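You operate a simulated robot arm through the tools that you are given. There is no shell and no other tool.

You run a simulated robot arm. Do the job below in one go: nothing can be reset, and whatever is moved stays where it is left.

TASK
Switch on, clear what the display reports, and test the shock at 6 in/sec.
Fine: set its red clicker 2 clicks out from closed before the run; leave the crank at the bottom.

The check looks at the end state, three seconds after you hand in, the way a careful person would. Anything else that was tipped, shoved, dropped, spilled or broken makes it a failure.

THE ROBOT
A 7-joint arm with a two-finger parallel gripper, fixed in place. Base frame: the origin is at the foot of the arm, x ahead of it, y to its left, z up; the work surface is at about z = 1000. Readings come in mm, degrees, newtons and seconds.
Its first joint turns from -149.0 to 149.0 degrees. Payload 3.43 kg.
Tool frame: the origin (TCP) lies between the finger pads and is the grasp point; the fingertips stand 30 mm ahead of it; z points along the fingers, y is the line along which they close. The gripper opens to 94 mm. The fingers are 28 mm wide and 10 mm thick; the gripper's body (50 by 96 mm) begins 55 mm behind the TCP.
Orientation is told as [roll, pitch, yaw] about the base's x, y, z axes, in that order, counted from this pose: with the fingers straight down and closing along the base's y, the tool's x points along the base's -x, its y along +y and its z along -z.

THE INTERFACE
- The arm moves only by the tool jog_arm. Its argument "series" is one flat list of numbers, 7 for each row, row after row: the shift along the base's x, y, z in units of 400 mm (1.0 is 400 mm), then the turn, a rotation vector about the base's x, y, z in units of 120 degrees (1.0 is 120 degrees), then the opening in per cent of the stroke, from 0 (shut) to 100 (fully open). In form: [x, y, z, rx, ry, rz, hand, x, y, z, rx, ry, rz, hand, ...]. A call has 1 to 20 rows; each row is the pose to reach, as a shift and turn from the pose commanded when the call began. A call with a number of a shift or a turn outside -1 to 1 is refused whole. Each row takes 0.2 s and may step no farther than 50 mm and 8.6 degrees from the row before; otherwise, or with a gripper value out of range, the whole call is refused. A pose out of reach is approached as far as the arm can. The call stops where the force on the tool passes 90 N (or 10 N more than at its start, if that is more) or the arm is blocked; 0.2 s more then pass. Each finger travels about 45 mm/s and halts on what it meets, pressing with about 27 N; the grip force reading is that of the motor and also rises with nothing between the fingers. The clock runs only during rows and for 0.2 s after the last one: add rows that repeat a pose to give the fingers time. The reply holds the time, the measured pose of the TCP, the force on the tool along the base axes, the opening and the grip force, in the units named above and with some noise, with the torque about the TCP (base axes, N m) and any sound that the robot's microphone picked up.
- Cameras (640 x 400 px; columns grow to the right, rows downward): "scene" is fixed at [221.4, -500.3, 1564]; the picture's right is [0.59, -0.81, 0.00], its down [-0.46, -0.34, -0.82] and it looks along [0.66, 0.49, -0.57] (base axes); focal length 339 px, centre (320, 200). "wrist" rides on the gripper at [76, 14, -103] in the tool frame; the picture's right is [-0.18, 0.98, 0.00], its down [-0.75, -0.14, -0.64] and it looks along [-0.63, -0.12, 0.77] (tool axes); focal length 243 px, centre (320, 200). There is no depth. A picture from a camera that has moved, and an enlarged one, comes with that camera's place and axes in the base frame and with its lens.
- get_image(camera): a new picture of that camera. It takes no simulated time.
- zoom(camera, box): a new picture of the part [left, top, right, bottom] of that camera's present view, enlarged. It takes no simulated time.
- close_job(): hands the job in; it is judged then, once.

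Places have to be worked out from the pictures, the camera data and where the tool is seen. Open the gripper and draw the arm clear of the work before you hand the job in, unless the task says otherwise.

The tools are called after "Call:" as a command line: name --argument value ..., lists and objects as JSON in quotes. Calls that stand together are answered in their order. jog_arm: Moves the arm, as the interface text tells. Its arguments: {"type":"object","properties":{"series":{"type":"array","items":{"type":"number"}}},"required":["series"]} The other tools are called the same way: get_image (camera) takes a picture; zoom (camera, box) takes an enlarged picture of a part of a camera's view; close_job () hands the job in.

At the start:

```text
time: 0.0
eef_pos: [933.0, 326.2, 1247.4]
ee_rot: [0.1, -0.3, 0.0]
ft_force: [-0.6, 0.4, 0.1]
torque: [-0.01, 0.01, -0.03]
finger_gap: 94.0
grip_force: 0.1
```

scene: 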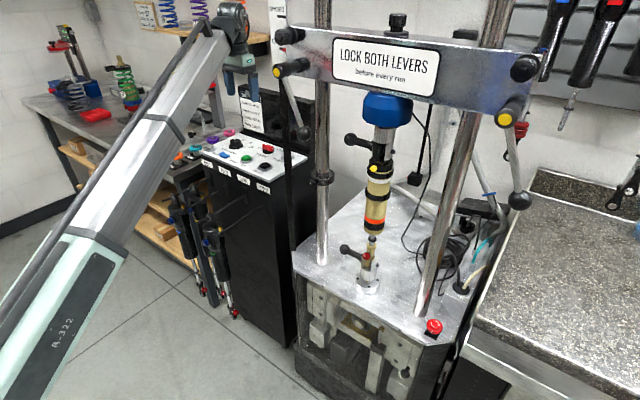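
wrist: 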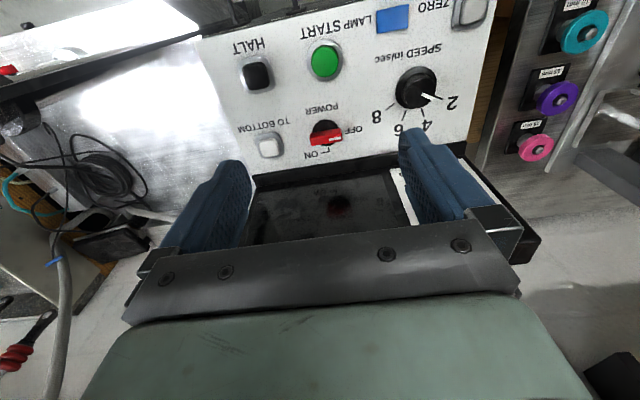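

I start by looking closely at the scene and the panel to work out where things are before any motion.

Call:
zoom --camera "scene" --box '[180, 80, 340, 200]'

Call:
zoom --camera "scene" --box '[320, 120, 440, 300]'

Call:
zoom --camera "scene" --box '[260, 0, 560, 220]'

Call:
zoom --camera "scene" --box '[280, 230, 480, 400]'

Call:
zoom --camera "wrist" --box '[180, 0, 500, 200]'

Call:
get_image --camera "wrist"

```text
3.33 times, centred on (260, 140) of scene
camera zoom: at [221.4, -500.3, 1564.0], right [0.59, -0.81, 0.0], down [-0.46, -0.34, -0.82], along [0.66, 0.49, -0.57], focal length 1130 px, centre (520, 400)
```

zoom: 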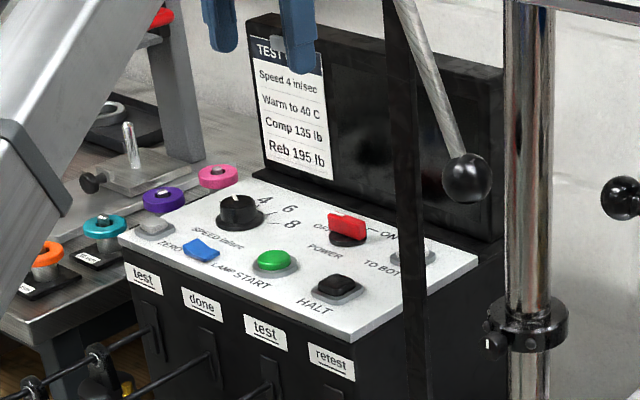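

```text
2.22 times, centred on (380, 210) of scene
camera zoom: at [221.4, -500.3, 1564.0], right [0.59, -0.81, 0.0], down [-0.46, -0.34, -0.82], along [0.66, 0.49, -0.57], focal length 753 px, centre (187, 178)
```

zoom: 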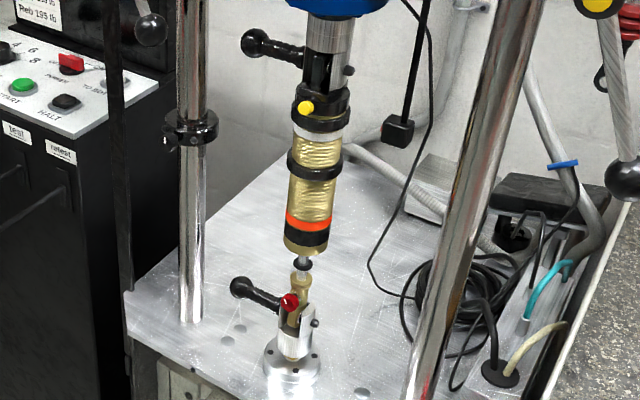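

```text
1.82 times, centred on (410, 110) of scene
camera zoom: at [221.4, -500.3, 1564.0], right [0.59, -0.81, 0.0], down [-0.46, -0.34, -0.82], along [0.66, 0.49, -0.57], focal length 616 px, centre (156, 364)
```

zoom: 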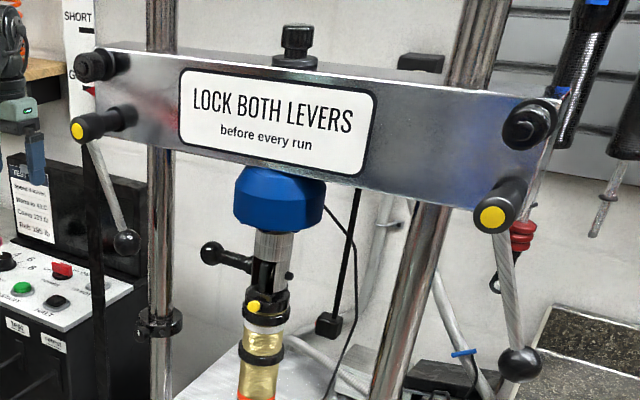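

```text
2.35 times, centred on (380, 315) of scene
camera zoom: at [221.4, -500.3, 1564.0], right [0.59, -0.81, 0.0], down [-0.46, -0.34, -0.82], along [0.66, 0.49, -0.57], focal length 798 px, centre (179, -71)
```

zoom: 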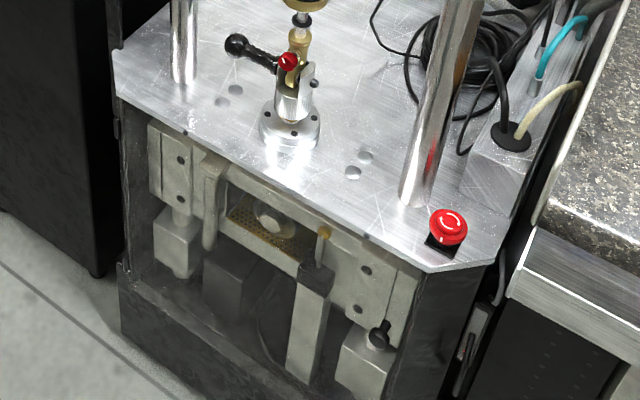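

```text
2.00 times, centred on (340, 100) of wrist
camera zoom: at [855.6, 340.9, 1350.1], right [0.18, 0.98, 0.0], down [0.75, -0.14, 0.65], along [0.63, -0.12, -0.76], focal length 485 px, centre (280, 400)
```

zoom: 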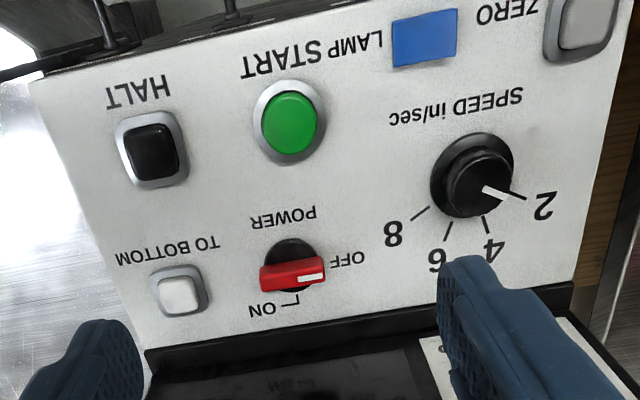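

```text
taken
camera wrist: at [855.6, 340.9, 1350.1], right [0.18, 0.98, 0.0], down [0.75, -0.14, 0.65], along [0.63, -0.12, -0.76], focal length 243 px, centre (320, 200)
```

wrist: 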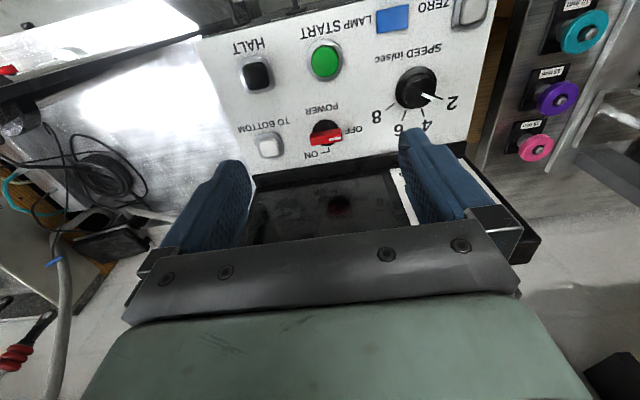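

The panel lies near z≈1007, north-east of the dyno; POWER points at OFF and SPEED at 2. I zoom further on the details of levers, shock clicker and E-stop.

Call:
zoom --camera "scene" --box '[340, 220, 400, 300]'

Call:
zoom --camera "scene" --box '[260, 10, 340, 150]'

Call:
zoom --camera "scene" --box '[470, 40, 560, 220]'

Call:
zoom --camera "scene" --box '[400, 300, 460, 350]'

Call:
zoom --camera "wrist" --box '[280, 80, 360, 180]'

Call:
zoom --camera "wrist" --box '[360, 40, 480, 150]'

Call:
zoom --camera "wrist" --box '[0, 0, 240, 200]'

```text
5.00 times, centred on (370, 260) of scene
camera zoom: at [221.4, -500.3, 1564.0], right [0.59, -0.81, 0.0], down [-0.46, -0.34, -0.82], along [0.66, 0.49, -0.57], focal length 1695 px, centre (70, -100)
```

zoom: 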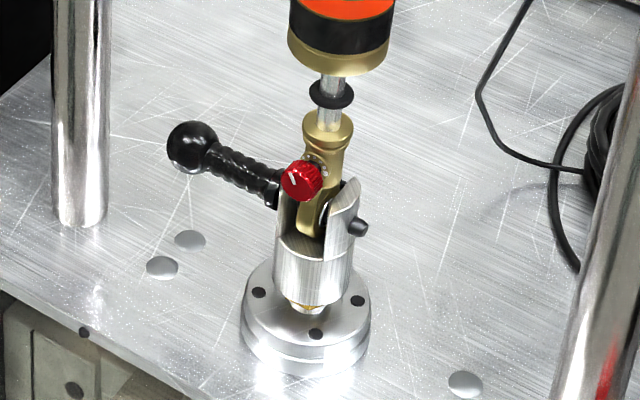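

```text
2.86 times, centred on (300, 80) of scene
camera zoom: at [221.4, -500.3, 1564.0], right [0.59, -0.81, 0.0], down [-0.46, -0.34, -0.82], along [0.66, 0.49, -0.57], focal length 968 px, centre (377, 543)
```

zoom: 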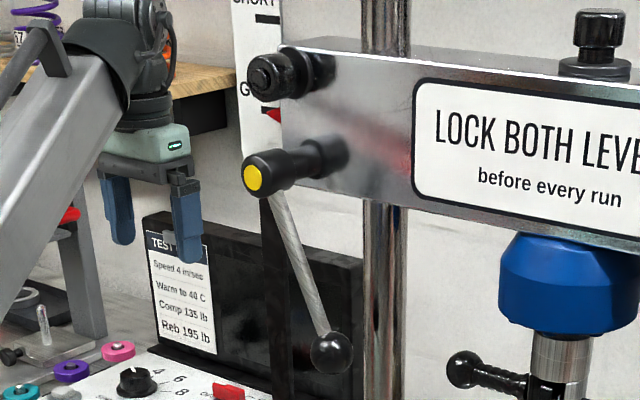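

```text
2.22 times, centred on (515, 130) of scene
camera zoom: at [221.4, -500.3, 1564.0], right [0.59, -0.81, 0.0], down [-0.46, -0.34, -0.82], along [0.66, 0.49, -0.57], focal length 753 px, centre (-113, 356)
```

zoom: 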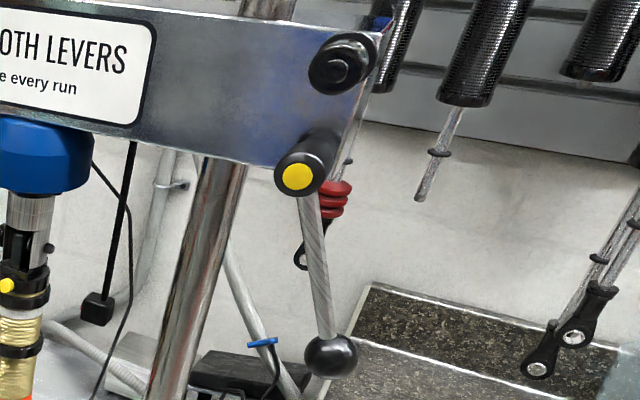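

```text
8.00 times, centred on (430, 325) of scene
camera zoom: at [221.4, -500.3, 1564.0], right [0.59, -0.81, 0.0], down [-0.46, -0.34, -0.82], along [0.66, 0.49, -0.57], focal length 2712 px, centre (-560, -800)
```

zoom: 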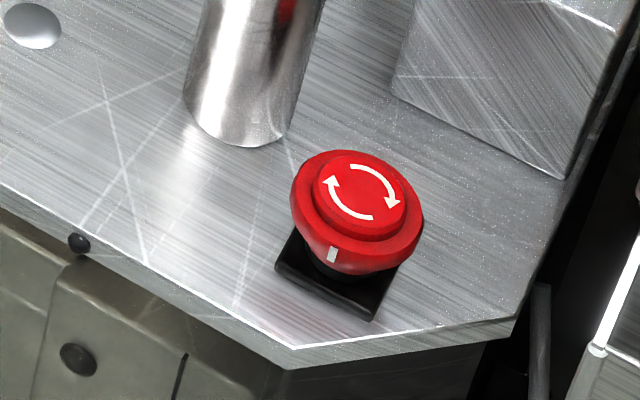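

```text
4.00 times, centred on (320, 130) of wrist
camera zoom: at [855.6, 340.9, 1350.1], right [0.18, 0.98, 0.0], down [0.75, -0.14, 0.65], along [0.63, -0.12, -0.76], focal length 970 px, centre (320, 480)
```

zoom: 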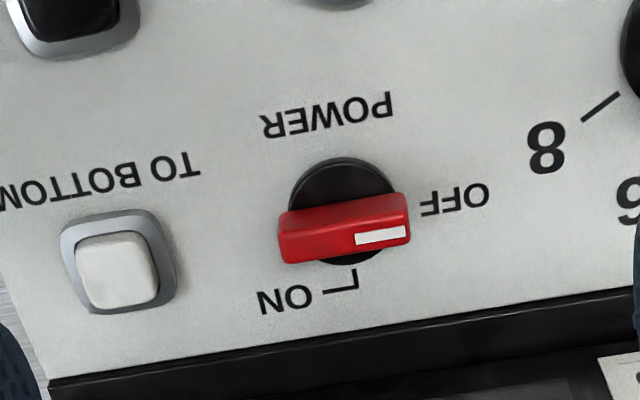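

```text
3.64 times, centred on (420, 95) of wrist
camera zoom: at [855.6, 340.9, 1350.1], right [0.18, 0.98, 0.0], down [0.75, -0.14, 0.65], along [0.63, -0.12, -0.76], focal length 882 px, centre (-44, 582)
```

zoom: 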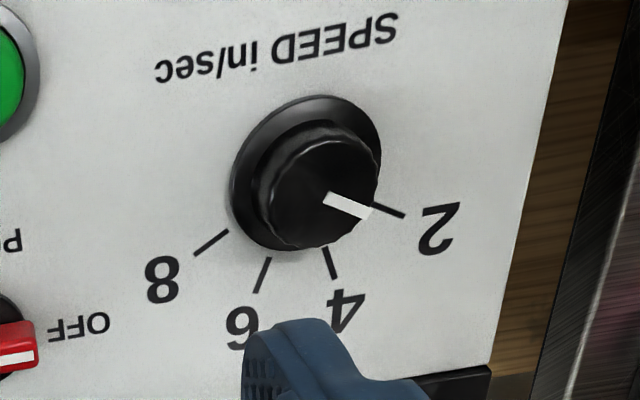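

```text
2.00 times, centred on (120, 100) of wrist
camera zoom: at [855.6, 340.9, 1350.1], right [0.18, 0.98, 0.0], down [0.75, -0.14, 0.65], along [0.63, -0.12, -0.76], focal length 485 px, centre (720, 400)
```

zoom: 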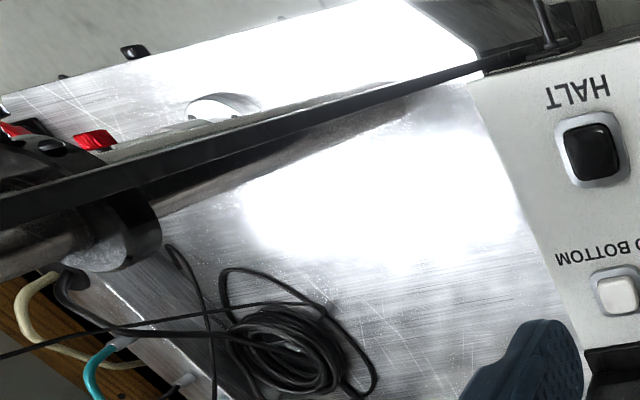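

The POWER handle is a red bar pointing at OFF, centred near (1009, 318, ~1025), beyond vertical-tool reach, so I need an outward tilt. I first tilt the tool 25° outward at a safe height and shut the fingers, to see what the arm can reach and what the camera shows.

Call:
jog_arm --series '[0, 0, 0, 0.0125, -0.0397, 0, 80, 0, 0, 0, 0.025, -0.0795, 0, 60, 0, 0, 0, 0.0376, -0.1192, 0, 40, 0, 0, -0.03, 0.05, -0.159, 0, 20, 0, 0, -0.08, 0.0627, -0.1987, 0, 0, 0, 0, -0.15, 0.0627, -0.1987, 0, 0, 0, 0, -0.2, 0.0627, -0.1987, 0, 0, 0, 0, -0.2, 0.0627, -0.1987, 0, 0]'

Call:
get_image --camera "wrist"

Call:
get_image --camera "scene"

```text
time: 1.8
eef_pos: [932.2, 324.7, 1167.3]
ee_rot: [8.1, -24.2, -1.7]
ft_force: [-0.5, 0.0, 0.6]
torque: [0.05, -0.01, 0.0]
finger_gap: 0.0
grip_force: 26.9
```

```text
taken
camera wrist: at [821.4, 329.6, 1231.2], right [0.14, 0.97, 0.2], down [0.43, -0.24, 0.87], along [0.89, -0.04, -0.45], focal length 243 px, centre (320, 200)
```

wrist: 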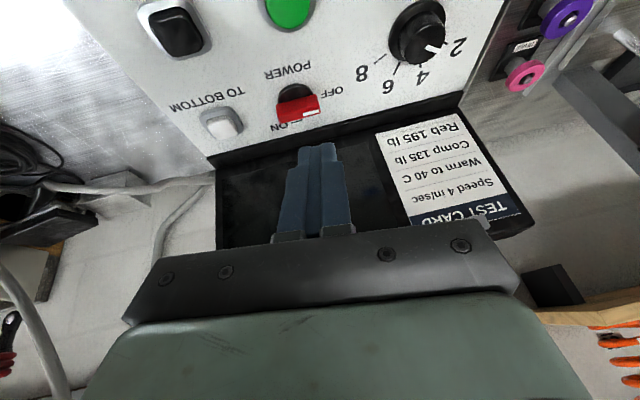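

```text
taken
```

scene: 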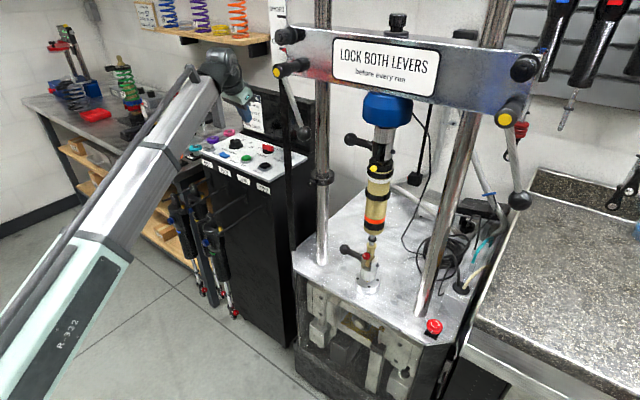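

The tilted pose is reached well. I zoom on the POWER switch and panel from here to triangulate it against the earlier view.

Call:
zoom --camera "wrist" --box '[180, 40, 360, 160]'

Call:
zoom --camera "wrist" --box '[340, 0, 480, 100]'

Call:
zoom --camera "scene" --box '[190, 80, 320, 190]'

```text
3.33 times, centred on (270, 100) of wrist
camera zoom: at [821.4, 329.6, 1231.2], right [0.14, 0.97, 0.2], down [0.43, -0.24, 0.87], along [0.89, -0.04, -0.45], focal length 809 px, centre (487, 533)
```

zoom: 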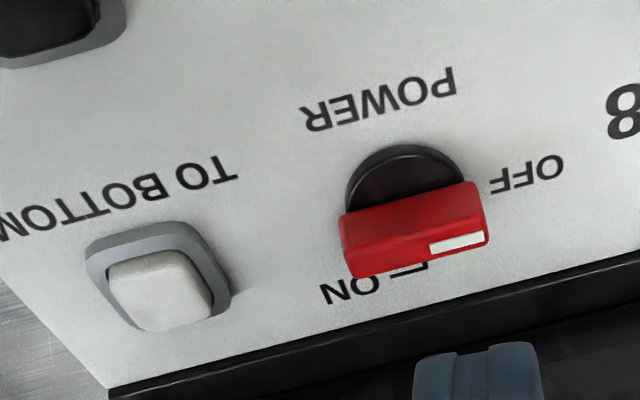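

```text
4.00 times, centred on (410, 50) of wrist
camera zoom: at [821.4, 329.6, 1231.2], right [0.14, 0.97, 0.2], down [0.43, -0.24, 0.87], along [0.89, -0.04, -0.45], focal length 970 px, centre (-40, 800)
```

zoom: 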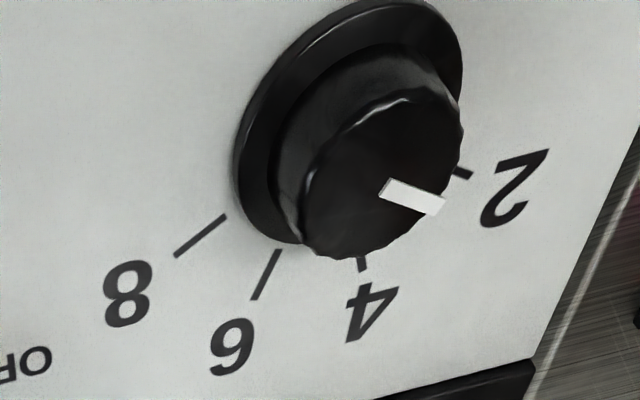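

```text
3.64 times, centred on (255, 135) of scene
camera zoom: at [221.4, -500.3, 1564.0], right [0.59, -0.81, 0.0], down [-0.46, -0.34, -0.82], along [0.66, 0.49, -0.57], focal length 1233 px, centre (556, 436)
```

zoom: 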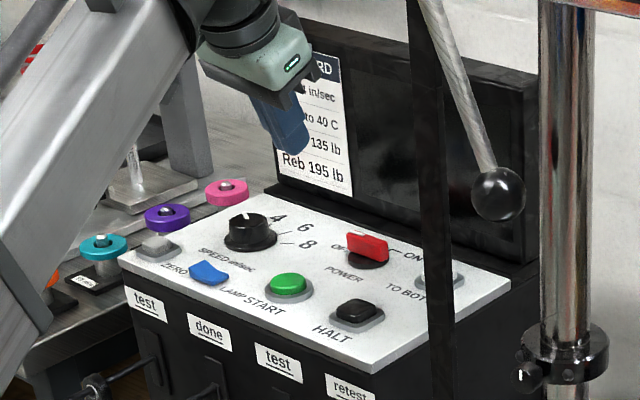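

POWER bar: centre about (1010, 321), top at z≈1028, spanning y 297–344. I bring the shut fingertips to the near (-x) side of its +y half, tip just above the panel, and check by picture before pushing.

Call:
jog_arm --series '[0.02, 0.01, -0.1, 0, 0, 0, 0, 0.04, 0.02, -0.2, 0, 0, 0, 0, 0.0675, 0.025, -0.268, 0, 0, 0, 0, 0.0675, 0.025, -0.31, 0, 0, 0, 0, 0.0675, 0.025, -0.31, 0, 0, 0, 0]'

Call:
get_image --camera "wrist"

Call:
zoom --camera "scene" --box '[190, 80, 320, 190]'

```text
time: 3.0
eef_pos: [959.7, 336.2, 1042.5]
ee_rot: [8.2, -24.1, -1.7]
ft_force: [0.8, -0.3, 1.1]
torque: [-0.03, 0.01, 0.03]
finger_gap: 0.0
grip_force: 27.1
```

```text
taken
camera wrist: at [848.1, 339.5, 1107.1], right [0.14, 0.97, 0.2], down [0.43, -0.24, 0.87], along [0.89, -0.04, -0.45], focal length 243 px, centre (320, 200)
```

wrist: 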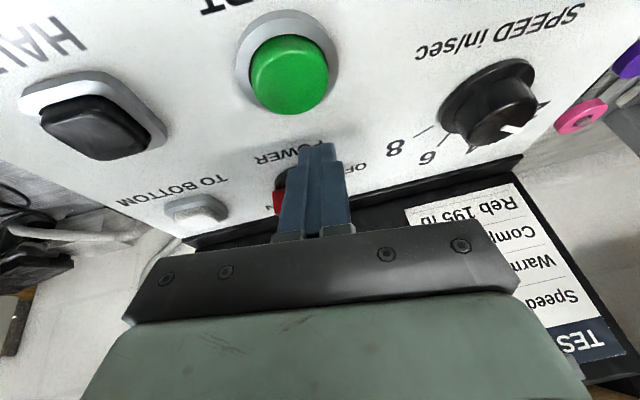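

```text
3.64 times, centred on (255, 135) of scene
camera zoom: at [221.4, -500.3, 1564.0], right [0.59, -0.81, 0.0], down [-0.46, -0.34, -0.82], along [0.66, 0.49, -0.57], focal length 1233 px, centre (556, 436)
```

zoom: 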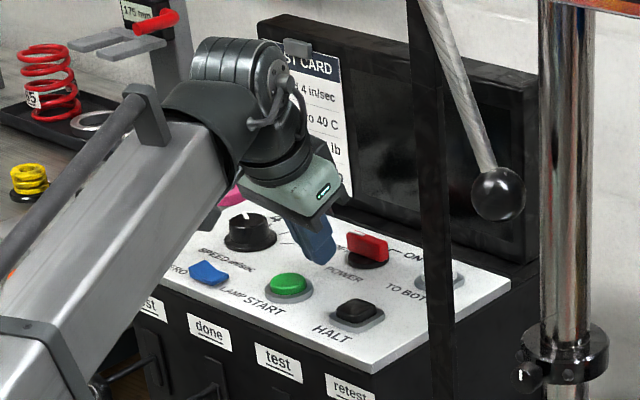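

The tip stands in front of the bar's OFF-side half, clear of START and SPEED. I push slowly in +x to swing the bar towards ON.

Call:
jog_arm --series '[0.02, 0, 0, 0, 0, 0, 0, 0.04, 0, 0, 0, 0, 0, 0, 0.055, 0, 0, 0, 0, 0, 0, 0.07, 0, 0, 0, 0, 0, 0, 0.085, 0, 0, 0, 0, 0, 0, 0.1, 0, 0, 0, 0, 0, 0, 0.115, 0, 0, 0, 0, 0, 0, 0.125, 0, 0, 0, 0, 0, 0]'

Call:
get_image --camera "wrist"

Call:
zoom --camera "scene" --box '[190, 80, 320, 190]'

```text
time: 4.8
eef_pos: [1010.5, 336.1, 1044.2]
ee_rot: [8.0, -24.0, -1.6]
ft_force: [0.6, -0.2, -0.4]
torque: [-0.01, 0.01, 0.03]
finger_gap: 0.0
grip_force: 26.9
```

```text
taken
camera wrist: at [898.5, 340.1, 1107.6], right [0.14, 0.97, 0.2], down [0.43, -0.24, 0.87], along [0.89, -0.04, -0.45], focal length 243 px, centre (320, 200)
```

wrist: 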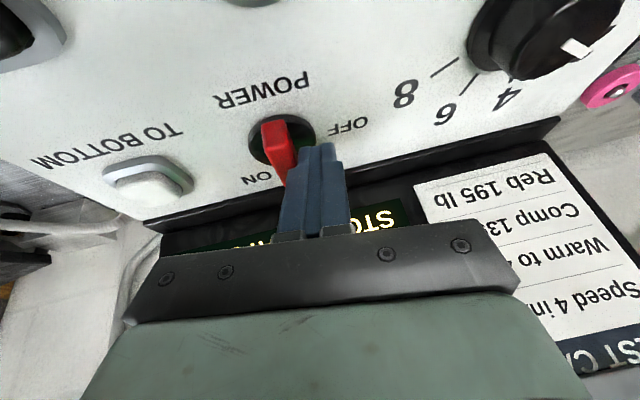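

```text
3.64 times, centred on (255, 135) of scene
camera zoom: at [221.4, -500.3, 1564.0], right [0.59, -0.81, 0.0], down [-0.46, -0.34, -0.82], along [0.66, 0.49, -0.57], focal length 1233 px, centre (556, 436)
```

zoom: 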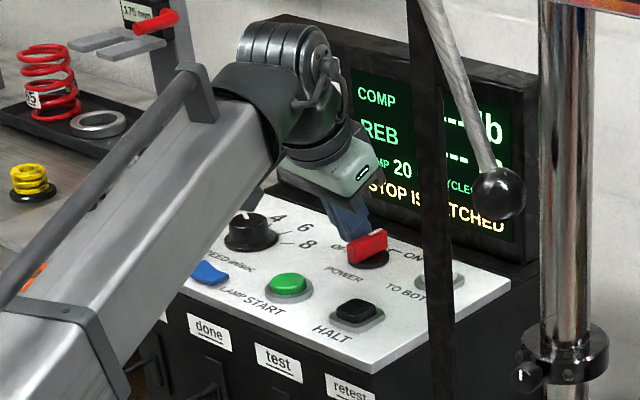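

The display has come on and reads "STOP IS LATCHED", with COMP/REB blank. I withdraw the finger up and back, then look at the switch and display.

Call:
jog_arm --series '[0, 0.01, 0.03, 0, 0, 0, 0, -0.02, 0.01, 0.1, 0, 0, 0, 0, -0.06, 0.01, 0.2, 0, 0, 0, 0, -0.12, 0, 0.3, 0, 0, 0, 0, -0.17, 0, 0.38, 0, 0, 0, 0, -0.17, 0, 0.38, 0, 0, 0, 0]'

Call:
get_image --camera "wrist"

Call:
zoom --camera "scene" --box '[190, 80, 320, 190]'

```text
time: 6.2
eef_pos: [941.7, 336.4, 1196.4]
ee_rot: [8.1, -24.1, -1.8]
ft_force: [-0.6, 0.7, 0.1]
torque: [0.03, -0.02, -0.01]
finger_gap: 0.0
grip_force: 26.3
```

```text
taken
camera wrist: at [828.8, 340.3, 1260.1], right [0.14, 0.97, 0.2], down [0.43, -0.24, 0.87], along [0.89, -0.04, -0.45], focal length 243 px, centre (320, 200)
```

wrist: 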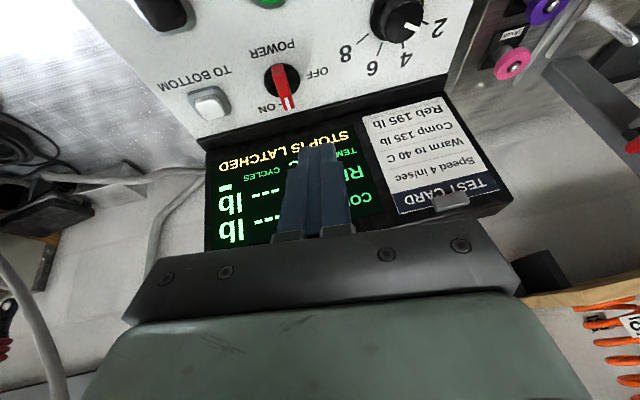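

```text
3.64 times, centred on (255, 135) of scene
camera zoom: at [221.4, -500.3, 1564.0], right [0.59, -0.81, 0.0], down [-0.46, -0.34, -0.82], along [0.66, 0.49, -0.57], focal length 1233 px, centre (556, 436)
```

zoom: 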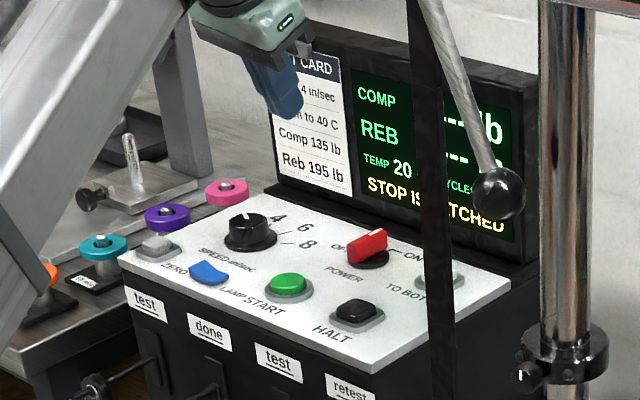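

POWER is ON and the report is "STOP IS LATCHED" (the E-stop on the dyno base). While here I set SPEED first: its knob is at about (971, 451), Ø≈38, top z≈1024, pointer at +60°, and the 6 mark at −20°. I move above it with a 30° outward tilt and a yaw of 45°, opening the fingers.

Call:
jog_arm --series '[0.0068, 0.037, -0.02, -0.0053, -0.0103, 0.0512, 10, 0.0136, 0.074, -0.04, -0.0105, -0.0205, 0.1023, 20, 0.0204, 0.111, -0.06, -0.0158, -0.0308, 0.1535, 35, 0.0271, 0.149, -0.08, -0.0211, -0.041, 0.2047, 50, 0.0339, 0.186, -0.11, -0.0264, -0.0513, 0.2559, 64, 0.0407, 0.223, -0.14, -0.0316, -0.0615, 0.307, 64, 0.0475, 0.26, -0.175, -0.0369, -0.0718, 0.3582, 64, 0.0475, 0.26, -0.215, -0.0369, -0.0718, 0.3582, 64, 0.0475, 0.26, -0.215, -0.0369, -0.0718, 0.3582, 64]'

Call:
get_image --camera "wrist"

Call:
zoom --camera "scene" --box '[190, 80, 320, 190]'

```text
time: 8.2
eef_pos: [960.3, 440.8, 1109.8]
ee_rot: [0.2, -30.3, 45.2]
ft_force: [-0.3, -0.1, -0.3]
torque: [0.02, 0.0, -0.03]
finger_gap: 60.2
grip_force: 0.0
```

```text
taken
camera wrist: at [867.2, 368.1, 1159.8], right [-0.58, 0.81, 0.09], down [0.33, 0.13, 0.93], along [0.74, 0.58, -0.34], focal length 243 px, centre (320, 200)
```

wrist: 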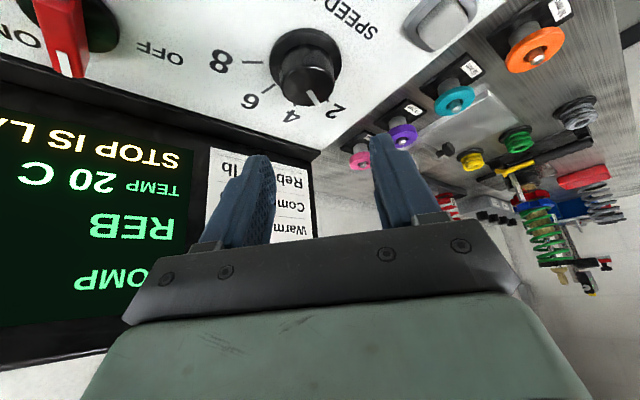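

```text
3.64 times, centred on (255, 135) of scene
camera zoom: at [221.4, -500.3, 1564.0], right [0.59, -0.81, 0.0], down [-0.46, -0.34, -0.82], along [0.66, 0.49, -0.57], focal length 1233 px, centre (556, 436)
```

zoom: 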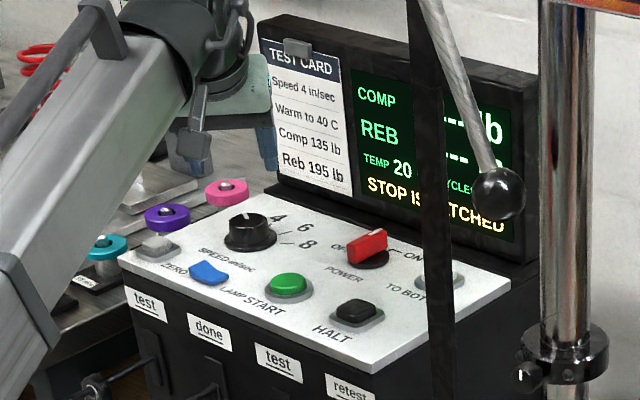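

The new view places the knob at about (971, 447), top 1024; the POWER bar and display are clear of the fingers. I descend around the knob with a 3 mm correction, still open.

Call:
jog_arm --series '[0, -0.0075, -0.06, 0, 0, 0, 64, 0, -0.0075, -0.12, 0, 0, 0, 64, 0, -0.0075, -0.15, 0, 0, 0, 64, 0, -0.0075, -0.17, 0, 0, 0, 64, 0, -0.0075, -0.17, 0, 0, 0, 64]'

Call:
get_image --camera "wrist"

Call:
zoom --camera "scene" --box '[190, 80, 320, 190]'

```text
time: 9.4
eef_pos: [959.3, 437.4, 1041.9]
ee_rot: [0.0, -30.3, 45.0]
ft_force: [0.2, -0.4, 0.8]
torque: [0.04, 0.01, 0.03]
finger_gap: 60.3
grip_force: 0.1
```

```text
taken
camera wrist: at [867.0, 365.1, 1092.8], right [-0.58, 0.81, 0.09], down [0.33, 0.13, 0.93], along [0.74, 0.58, -0.34], focal length 243 px, centre (320, 200)
```

wrist: 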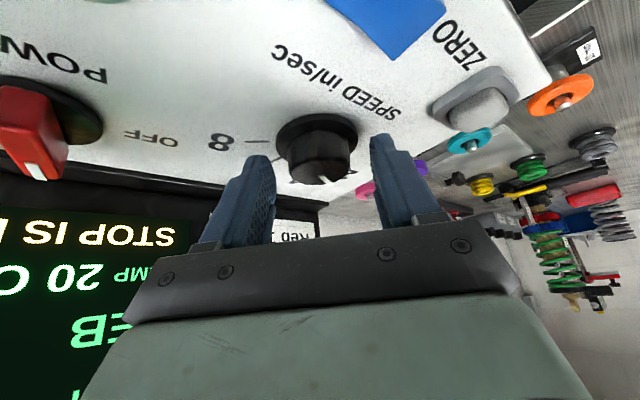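

```text
3.64 times, centred on (255, 135) of scene
camera zoom: at [221.4, -500.3, 1564.0], right [0.59, -0.81, 0.0], down [-0.46, -0.34, -0.82], along [0.66, 0.49, -0.57], focal length 1233 px, centre (556, 436)
```

zoom: 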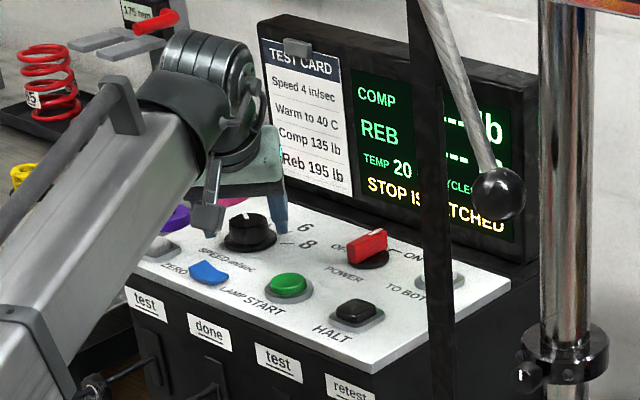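

Fingers straddle the knob symmetrically with tips below its top edge. I close on it.

Call:
jog_arm --series '[0, 0, 0, 0, 0, 0, 45, 0, 0, 0, 0, 0, 0, 20, 0, 0, 0, 0, 0, 0, 20]'

Call:
get_image --camera "wrist"

```text
time: 10.2
eef_pos: [962.4, 437.1, 1042.8]
ee_rot: [0.0, -30.3, 45.1]
ft_force: [5.7, -5.5, -0.3]
torque: [-0.06, -0.15, -0.19]
finger_gap: 37.6
grip_force: 42.1
```

```text
taken
camera wrist: at [867.7, 364.3, 1092.9], right [-0.58, 0.81, 0.09], down [0.33, 0.13, 0.93], along [0.74, 0.58, -0.34], focal length 243 px, centre (320, 200)
```

wrist: 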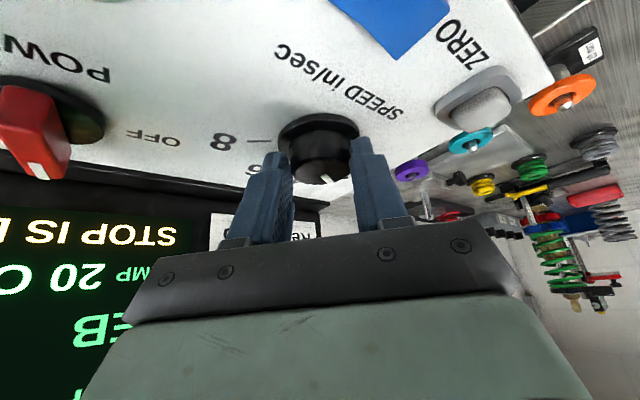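

Gripped at 37.6 mm. I rotate clockwise 40° about the knob's vertical axis, moving the TCP along the matching arc.

Call:
jog_arm --series '[-0.0022, 0.0024, 0, 0, 0, -0.0417, 20, -0.0042, 0.005, 0, 0, 0, -0.0833, 20, -0.006, 0.0078, 0, 0, 0, -0.125, 20, -0.0075, 0.0107, 0, 0, 0, -0.1667, 20, -0.0087, 0.0137, 0, 0, 0, -0.2083, 20, -0.0097, 0.0168, 0, 0, 0, -0.25, 20, -0.0104, 0.02, 0, 0, 0, -0.2917, 20, -0.0108, 0.0233, 0, 0, 0, -0.3333, 20]'

Call:
get_image --camera "wrist"

Call:
zoom --camera "scene" --box '[200, 120, 280, 180]'

```text
time: 12.0
eef_pos: [955.8, 447.8, 1042.7]
ee_rot: [0.3, -30.6, 4.9]
ft_force: [4.6, 15.7, 17.4]
torque: [0.19, -0.25, 0.28]
finger_gap: 37.6
grip_force: 45.0
```

```text
taken
camera wrist: at [836.8, 452.6, 1092.6], right [0.07, 0.99, 0.1], down [0.34, -0.12, 0.93], along [0.94, -0.03, -0.34], focal length 243 px, centre (320, 200)
```

wrist: 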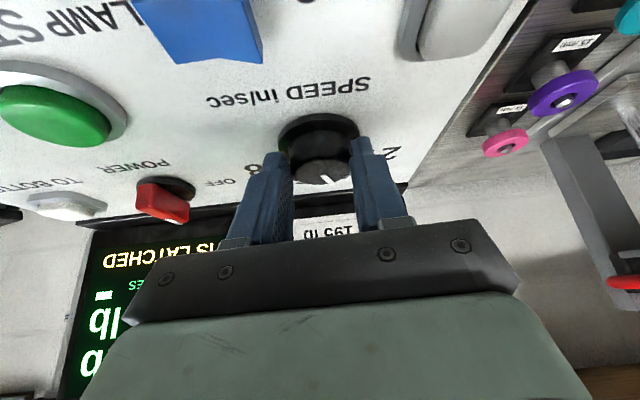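

```text
6.67 times, centred on (240, 150) of scene
camera zoom: at [221.4, -500.3, 1564.0], right [0.59, -0.81, 0.0], down [-0.46, -0.34, -0.82], along [0.66, 0.49, -0.57], focal length 2260 px, centre (853, 533)
```

zoom: 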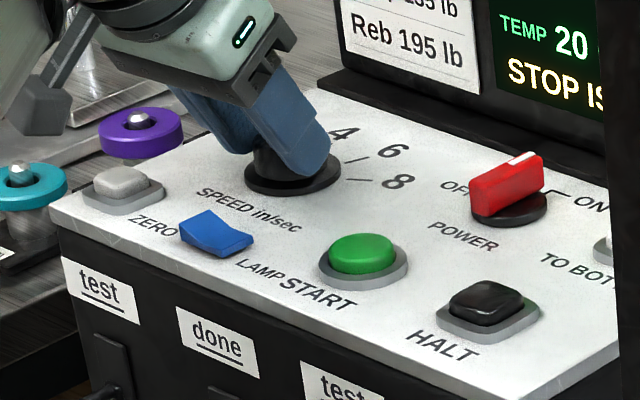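

The knob turned with the gripper (pointer now at 4). I open, swing the gripper back +40° around the knob, and regrip.

Call:
jog_arm --series '[0, 0, 0, 0, 0, 0, 64, 0, 0, 0, 0, 0, 0, 64, 0.0004, -0.0032, 0, 0, 0, 0.0417, 64, 0.0011, -0.0064, 0, 0, 0, 0.0833, 64, 0.0021, -0.0096, 0, 0, 0, 0.125, 64, 0.0034, -0.0126, 0, 0, 0, 0.1667, 64, 0.0049, -0.0155, 0, 0, 0, 0.2083, 64, 0.0066, -0.0182, 0, 0, 0, 0.25, 64, 0.0086, -0.0208, 0, 0, 0, 0.2917, 64, 0.0108, -0.0233, 0, 0, 0, 0.3333, 64]'

Call:
get_image --camera "wrist"

Call:
zoom --camera "scene" --box '[200, 120, 280, 180]'

```text
time: 14.2
eef_pos: [961.3, 436.4, 1040.4]
ee_rot: [0.2, -30.2, 45.1]
ft_force: [-0.3, 0.5, 0.2]
torque: [0.01, 0.03, 0.01]
finger_gap: 60.3
grip_force: 0.1
```

```text
taken
camera wrist: at [867.6, 364.1, 1091.8], right [-0.58, 0.81, 0.09], down [0.33, 0.13, 0.93], along [0.74, 0.58, -0.34], focal length 243 px, centre (320, 200)
```

wrist: 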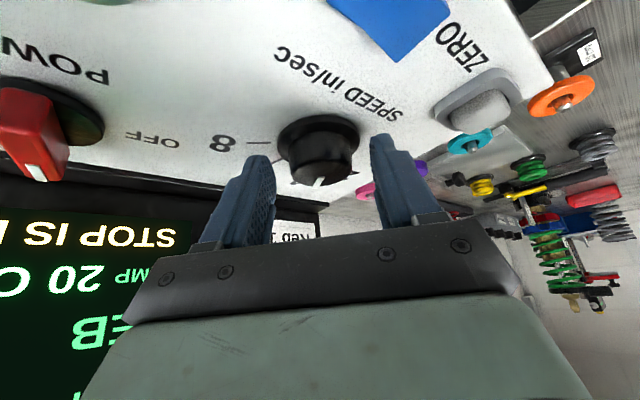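

```text
6.67 times, centred on (240, 150) of scene
camera zoom: at [221.4, -500.3, 1564.0], right [0.59, -0.81, 0.0], down [-0.46, -0.34, -0.82], along [0.66, 0.49, -0.57], focal length 2260 px, centre (853, 533)
```

zoom: 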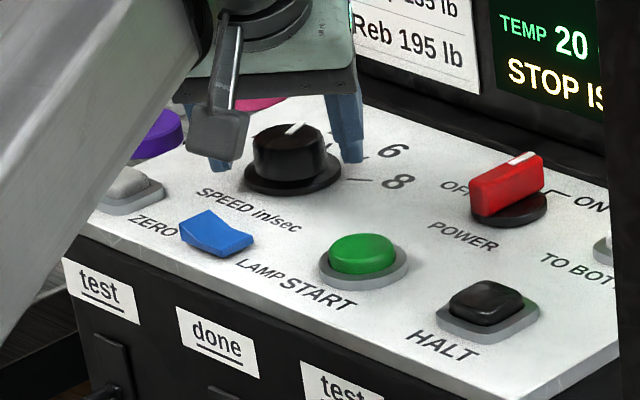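

The pointer now stands at 4. I regrip and turn another 40° clockwise.

Call:
jog_arm --series '[0, 0, 0, 0, 0, 0, 45, 0, 0, 0, 0, 0, 0, 20, 0, 0, 0, 0, 0, 0, 20, -0.0022, 0.0024, 0, 0, 0, -0.0417, 20, -0.0042, 0.005, 0, 0, 0, -0.0833, 20, -0.006, 0.0078, 0, 0, 0, -0.125, 20, -0.0075, 0.0107, 0, 0, 0, -0.1667, 20, -0.0087, 0.0137, 0, 0, 0, -0.2083, 20, -0.0097, 0.0168, 0, 0, 0, -0.25, 20, -0.0104, 0.02, 0, 0, 0, -0.2917, 20, -0.0108, 0.0233, 0, 0, 0, -0.3333, 20, -0.0108, 0.0233, 0, 0, 0, -0.3333, 64, -0.0108, 0.0233, 0, 0, 0, -0.3333, 64]'

Call:
get_image --camera "wrist"

Call:
zoom --camera "scene" --box '[200, 120, 280, 180]'

```text
time: 17.0
eef_pos: [957.2, 445.9, 1042.9]
ee_rot: [0.1, -30.2, 5.0]
ft_force: [0.4, 0.2, 0.4]
torque: [0.03, 0.0, -0.01]
finger_gap: 60.1
grip_force: 0.0
```

```text
taken
camera wrist: at [838.1, 450.4, 1092.7], right [0.07, 0.99, 0.09], down [0.34, -0.11, 0.93], along [0.94, -0.04, -0.34], focal length 243 px, centre (320, 200)
```

wrist: 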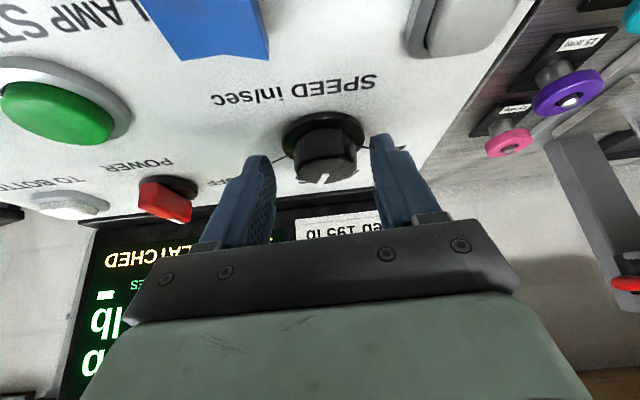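

```text
6.67 times, centred on (240, 150) of scene
camera zoom: at [221.4, -500.3, 1564.0], right [0.59, -0.81, 0.0], down [-0.46, -0.34, -0.82], along [0.66, 0.49, -0.57], focal length 2260 px, centre (853, 533)
```

zoom: 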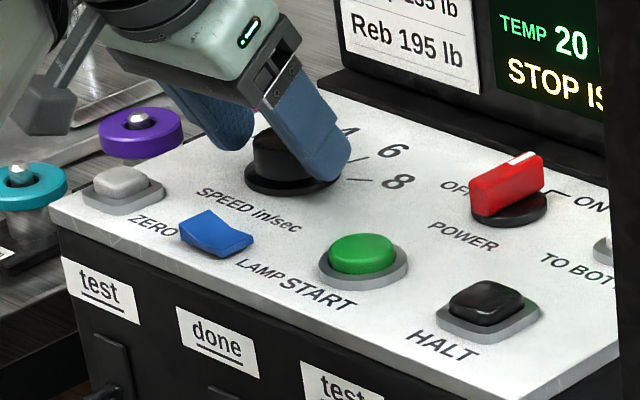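

I lift clear and look at the pointer.

Call:
jog_arm --series '[0, 0, 0.05, 0, 0, 0, 64, -0.01, 0, 0.12, 0, 0, 0, 64, -0.03, 0, 0.2, 0, 0, 0, 64, -0.06, 0, 0.3, 0, 0, 0, 64, -0.06, 0, 0.3, 0, 0, 0, 64]'

Call:
get_image --camera "wrist"

Call:
zoom --camera "scene" --box '[200, 120, 280, 180]'

```text
time: 18.2
eef_pos: [933.3, 445.6, 1161.6]
ee_rot: [0.0, -30.3, 5.0]
ft_force: [1.0, -0.9, 0.7]
torque: [0.02, 0.0, 0.0]
finger_gap: 60.0
grip_force: 0.1
```

```text
taken
camera wrist: at [814.7, 450.1, 1212.7], right [0.07, 0.99, 0.09], down [0.34, -0.11, 0.93], along [0.94, -0.03, -0.34], focal length 243 px, centre (320, 200)
```

wrist: 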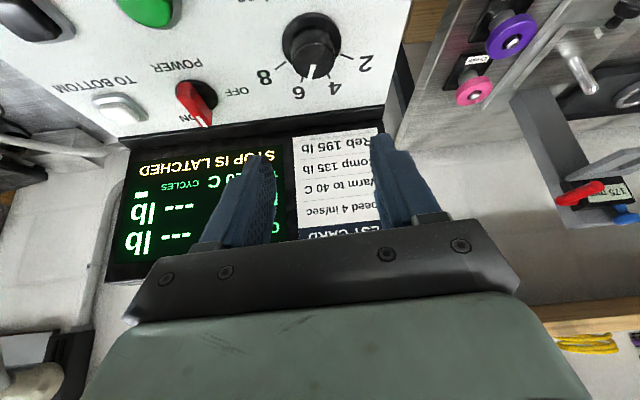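

```text
6.67 times, centred on (240, 150) of scene
camera zoom: at [221.4, -500.3, 1564.0], right [0.59, -0.81, 0.0], down [-0.46, -0.34, -0.82], along [0.66, 0.49, -0.57], focal length 2260 px, centre (853, 533)
```

zoom: 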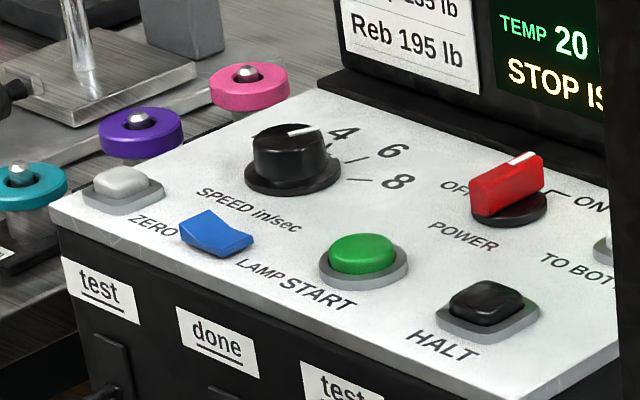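

Call:
zoom --camera "wrist" --box '[260, 0, 390, 110]'

```text
3.64 times, centred on (325, 55) of wrist
camera zoom: at [814.7, 450.1, 1212.7], right [0.07, 0.99, 0.09], down [0.34, -0.11, 0.93], along [0.94, -0.03, -0.34], focal length 882 px, centre (302, 727)
```

zoom: 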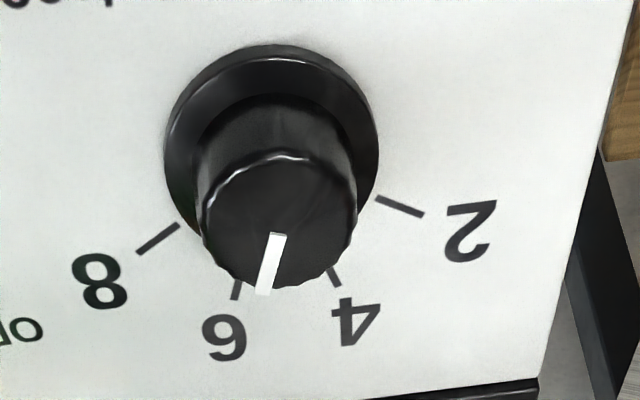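

SPEED points exactly at 6. Next is the latched stop and the clicker on the dyno, so I retreat from the panel and carry the hand round in front of the dyno, keeping x≈570–600 so it stays well clear of the crossbeam levers.

Call:
jog_arm --series '[-0.083, -0.064, 0.032, 0.0022, 0.0251, -0.0163, 64, -0.1665, -0.128, 0.064, 0.0044, 0.0501, -0.0326, 64, -0.25, -0.192, 0.096, 0.0066, 0.0752, -0.0489, 64, -0.333, -0.256, 0.128, 0.0088, 0.1003, -0.0652, 64, -0.416, -0.32, 0.16, 0.011, 0.1254, -0.0815, 50, -0.5, -0.384, 0.192, 0.0131, 0.1504, -0.0978, 40, -0.583, -0.448, 0.224, 0.0153, 0.1755, -0.1141, 30, -0.666, -0.512, 0.256, 0.0175, 0.2006, -0.1304, 30, -0.75, -0.576, 0.288, 0.0197, 0.2256, -0.1467, 30, -0.8325, -0.64, 0.32, 0.0219, 0.2507, -0.163, 30, -0.8325, -0.64, 0.32, 0.0219, 0.2507, -0.163, 30]'

Call:
get_image --camera "scene"

Call:
get_image --camera "wrist"

```text
time: 20.6
eef_pos: [665.9, 216.2, 1195.6]
ee_rot: [3.6, -5.9, -14.7]
ft_force: [0.2, 0.3, 0.3]
torque: [0.0, 0.04, -0.03]
finger_gap: 28.3
grip_force: 0.0
out of reach, approached as far as the arm can: row 8, 9, 10, 11
```

```text
taken
```

scene: 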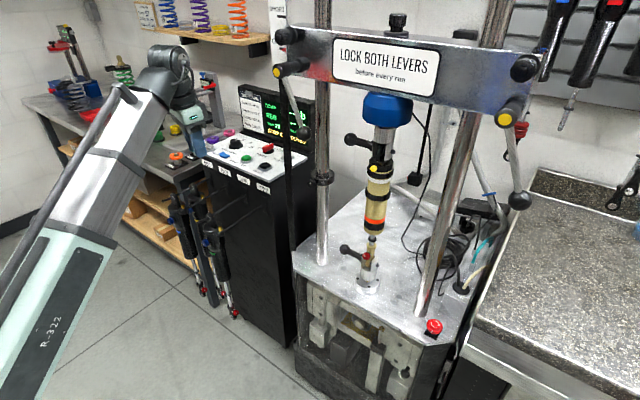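

```text
taken
camera wrist: at [583.8, 246.9, 1290.9], right [0.42, 0.9, 0.08], down [0.62, -0.35, 0.71], along [0.67, -0.25, -0.7], focal length 243 px, centre (320, 200)
```

wrist: 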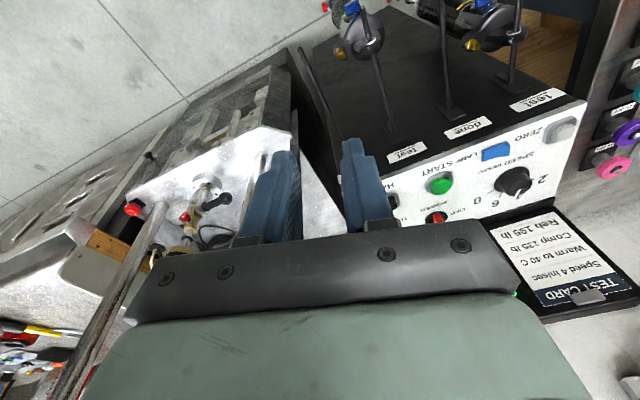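

The arm stopped short at (666, 216, 1196): this height has a larger inner reach limit, so going lower lets it come closer. I send a zero move to learn which pose now counts as commanded.

Call:
jog_arm --series '[0, 0, 0, 0, 0, 0, 30]'

Call:
zoom --camera "wrist" --box '[100, 120, 260, 260]'

```text
time: 21.0
eef_pos: [666.5, 218.1, 1195.2]
ee_rot: [3.6, -5.9, -14.8]
ft_force: [0.4, -0.3, 0.5]
torque: [-0.01, 0.03, 0.04]
finger_gap: 28.3
grip_force: 0.1
```

```text
2.86 times, centred on (180, 190) of wrist
camera zoom: at [583.8, 247.1, 1291.0], right [0.42, 0.9, 0.08], down [0.62, -0.35, 0.71], along [0.67, -0.25, -0.7], focal length 693 px, centre (720, 229)
```

zoom: 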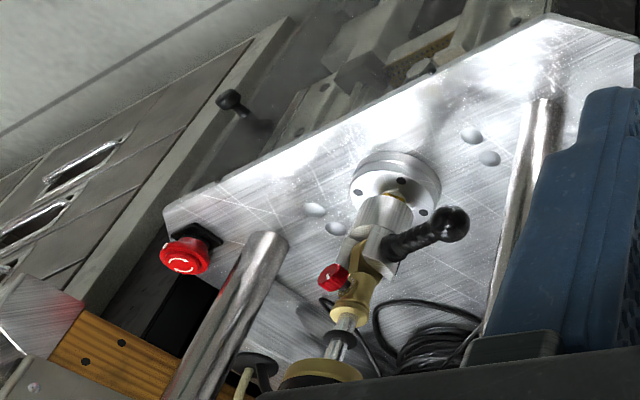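

The commanded pose follows the achieved one. Triangulating from this view, the E-stop head is near (841, −422, 777), the red clicker near (856, −196, 893), and the dyno columns near x≈890. I zoom further on these.

Call:
zoom --camera "wrist" --box '[170, 175, 230, 225]'

Call:
zoom --camera "scene" --box '[355, 240, 385, 270]'

Call:
zoom --camera "wrist" --box '[110, 180, 170, 230]'

Call:
zoom --camera "scene" --box '[220, 80, 320, 160]'

```text
8.00 times, centred on (200, 200) of wrist
camera zoom: at [583.8, 247.1, 1291.0], right [0.42, 0.9, 0.08], down [0.62, -0.35, 0.71], along [0.67, -0.25, -0.7], focal length 1941 px, centre (1280, 200)
```

zoom: 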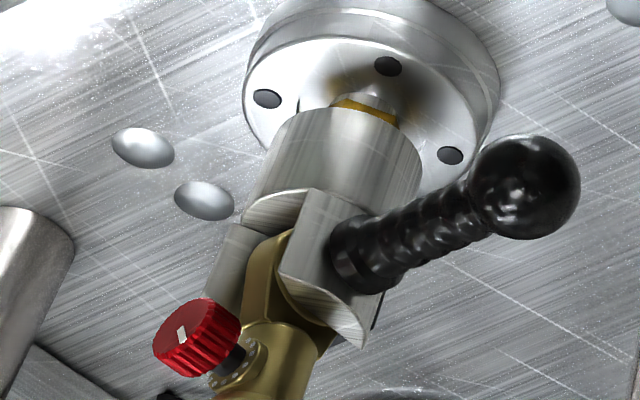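

```text
13.33 times, centred on (370, 255) of scene
camera zoom: at [221.4, -500.3, 1564.0], right [0.59, -0.81, 0.0], down [-0.46, -0.34, -0.82], along [0.66, 0.49, -0.57], focal length 4519 px, centre (-347, -533)
```

zoom: 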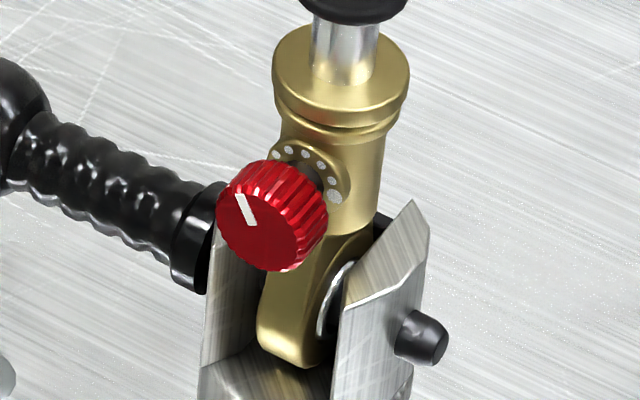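

```text
8.00 times, centred on (140, 205) of wrist
camera zoom: at [583.8, 247.1, 1291.0], right [0.42, 0.9, 0.08], down [0.62, -0.35, 0.71], along [0.67, -0.25, -0.7], focal length 1941 px, centre (1760, 160)
```

zoom: 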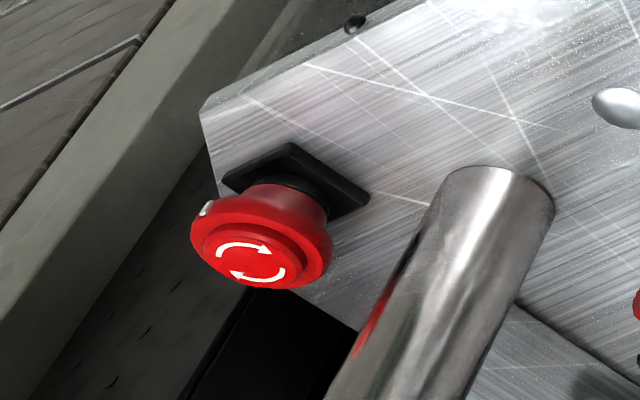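

```text
5.00 times, centred on (270, 120) of scene
camera zoom: at [221.4, -500.3, 1564.0], right [0.59, -0.81, 0.0], down [-0.46, -0.34, -0.82], along [0.66, 0.49, -0.57], focal length 1695 px, centre (570, 600)
```

zoom: 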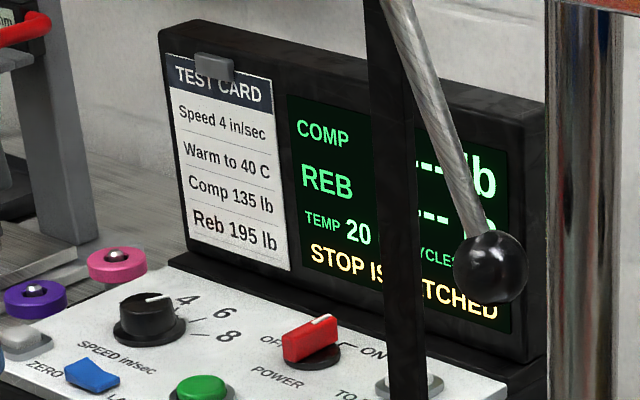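

The clicker is a Ø20 knurled knob facing the robot (axis along x); the E-stop head is centred near (842, −421), top z≈787, twist arrows clockwise. I check the surroundings near the E-stop (bench edge and right column) before approaching.

Call:
zoom --camera "wrist" --box '[0, 160, 180, 300]'

Call:
zoom --camera "scene" --box '[390, 240, 540, 400]'

```text
2.86 times, centred on (90, 230) of wrist
camera zoom: at [583.8, 247.1, 1291.0], right [0.42, 0.9, 0.08], down [0.62, -0.35, 0.71], along [0.67, -0.25, -0.7], focal length 693 px, centre (977, 114)
```

zoom: 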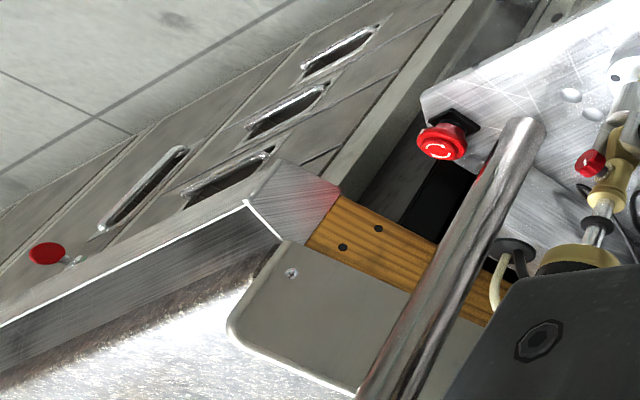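

```text
2.50 times, centred on (465, 320) of scene
camera zoom: at [221.4, -500.3, 1564.0], right [0.59, -0.81, 0.0], down [-0.46, -0.34, -0.82], along [0.66, 0.49, -0.57], focal length 847 px, centre (-42, -100)
```

zoom: 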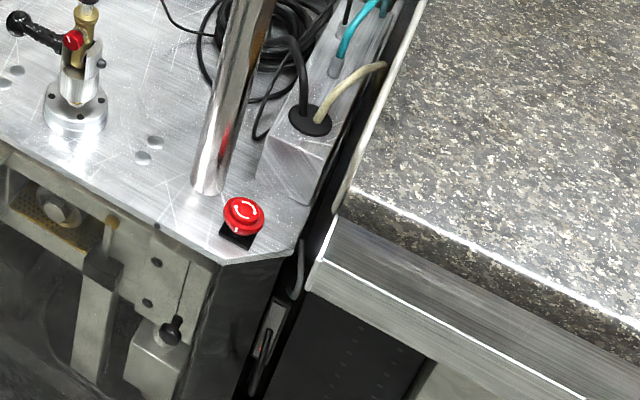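

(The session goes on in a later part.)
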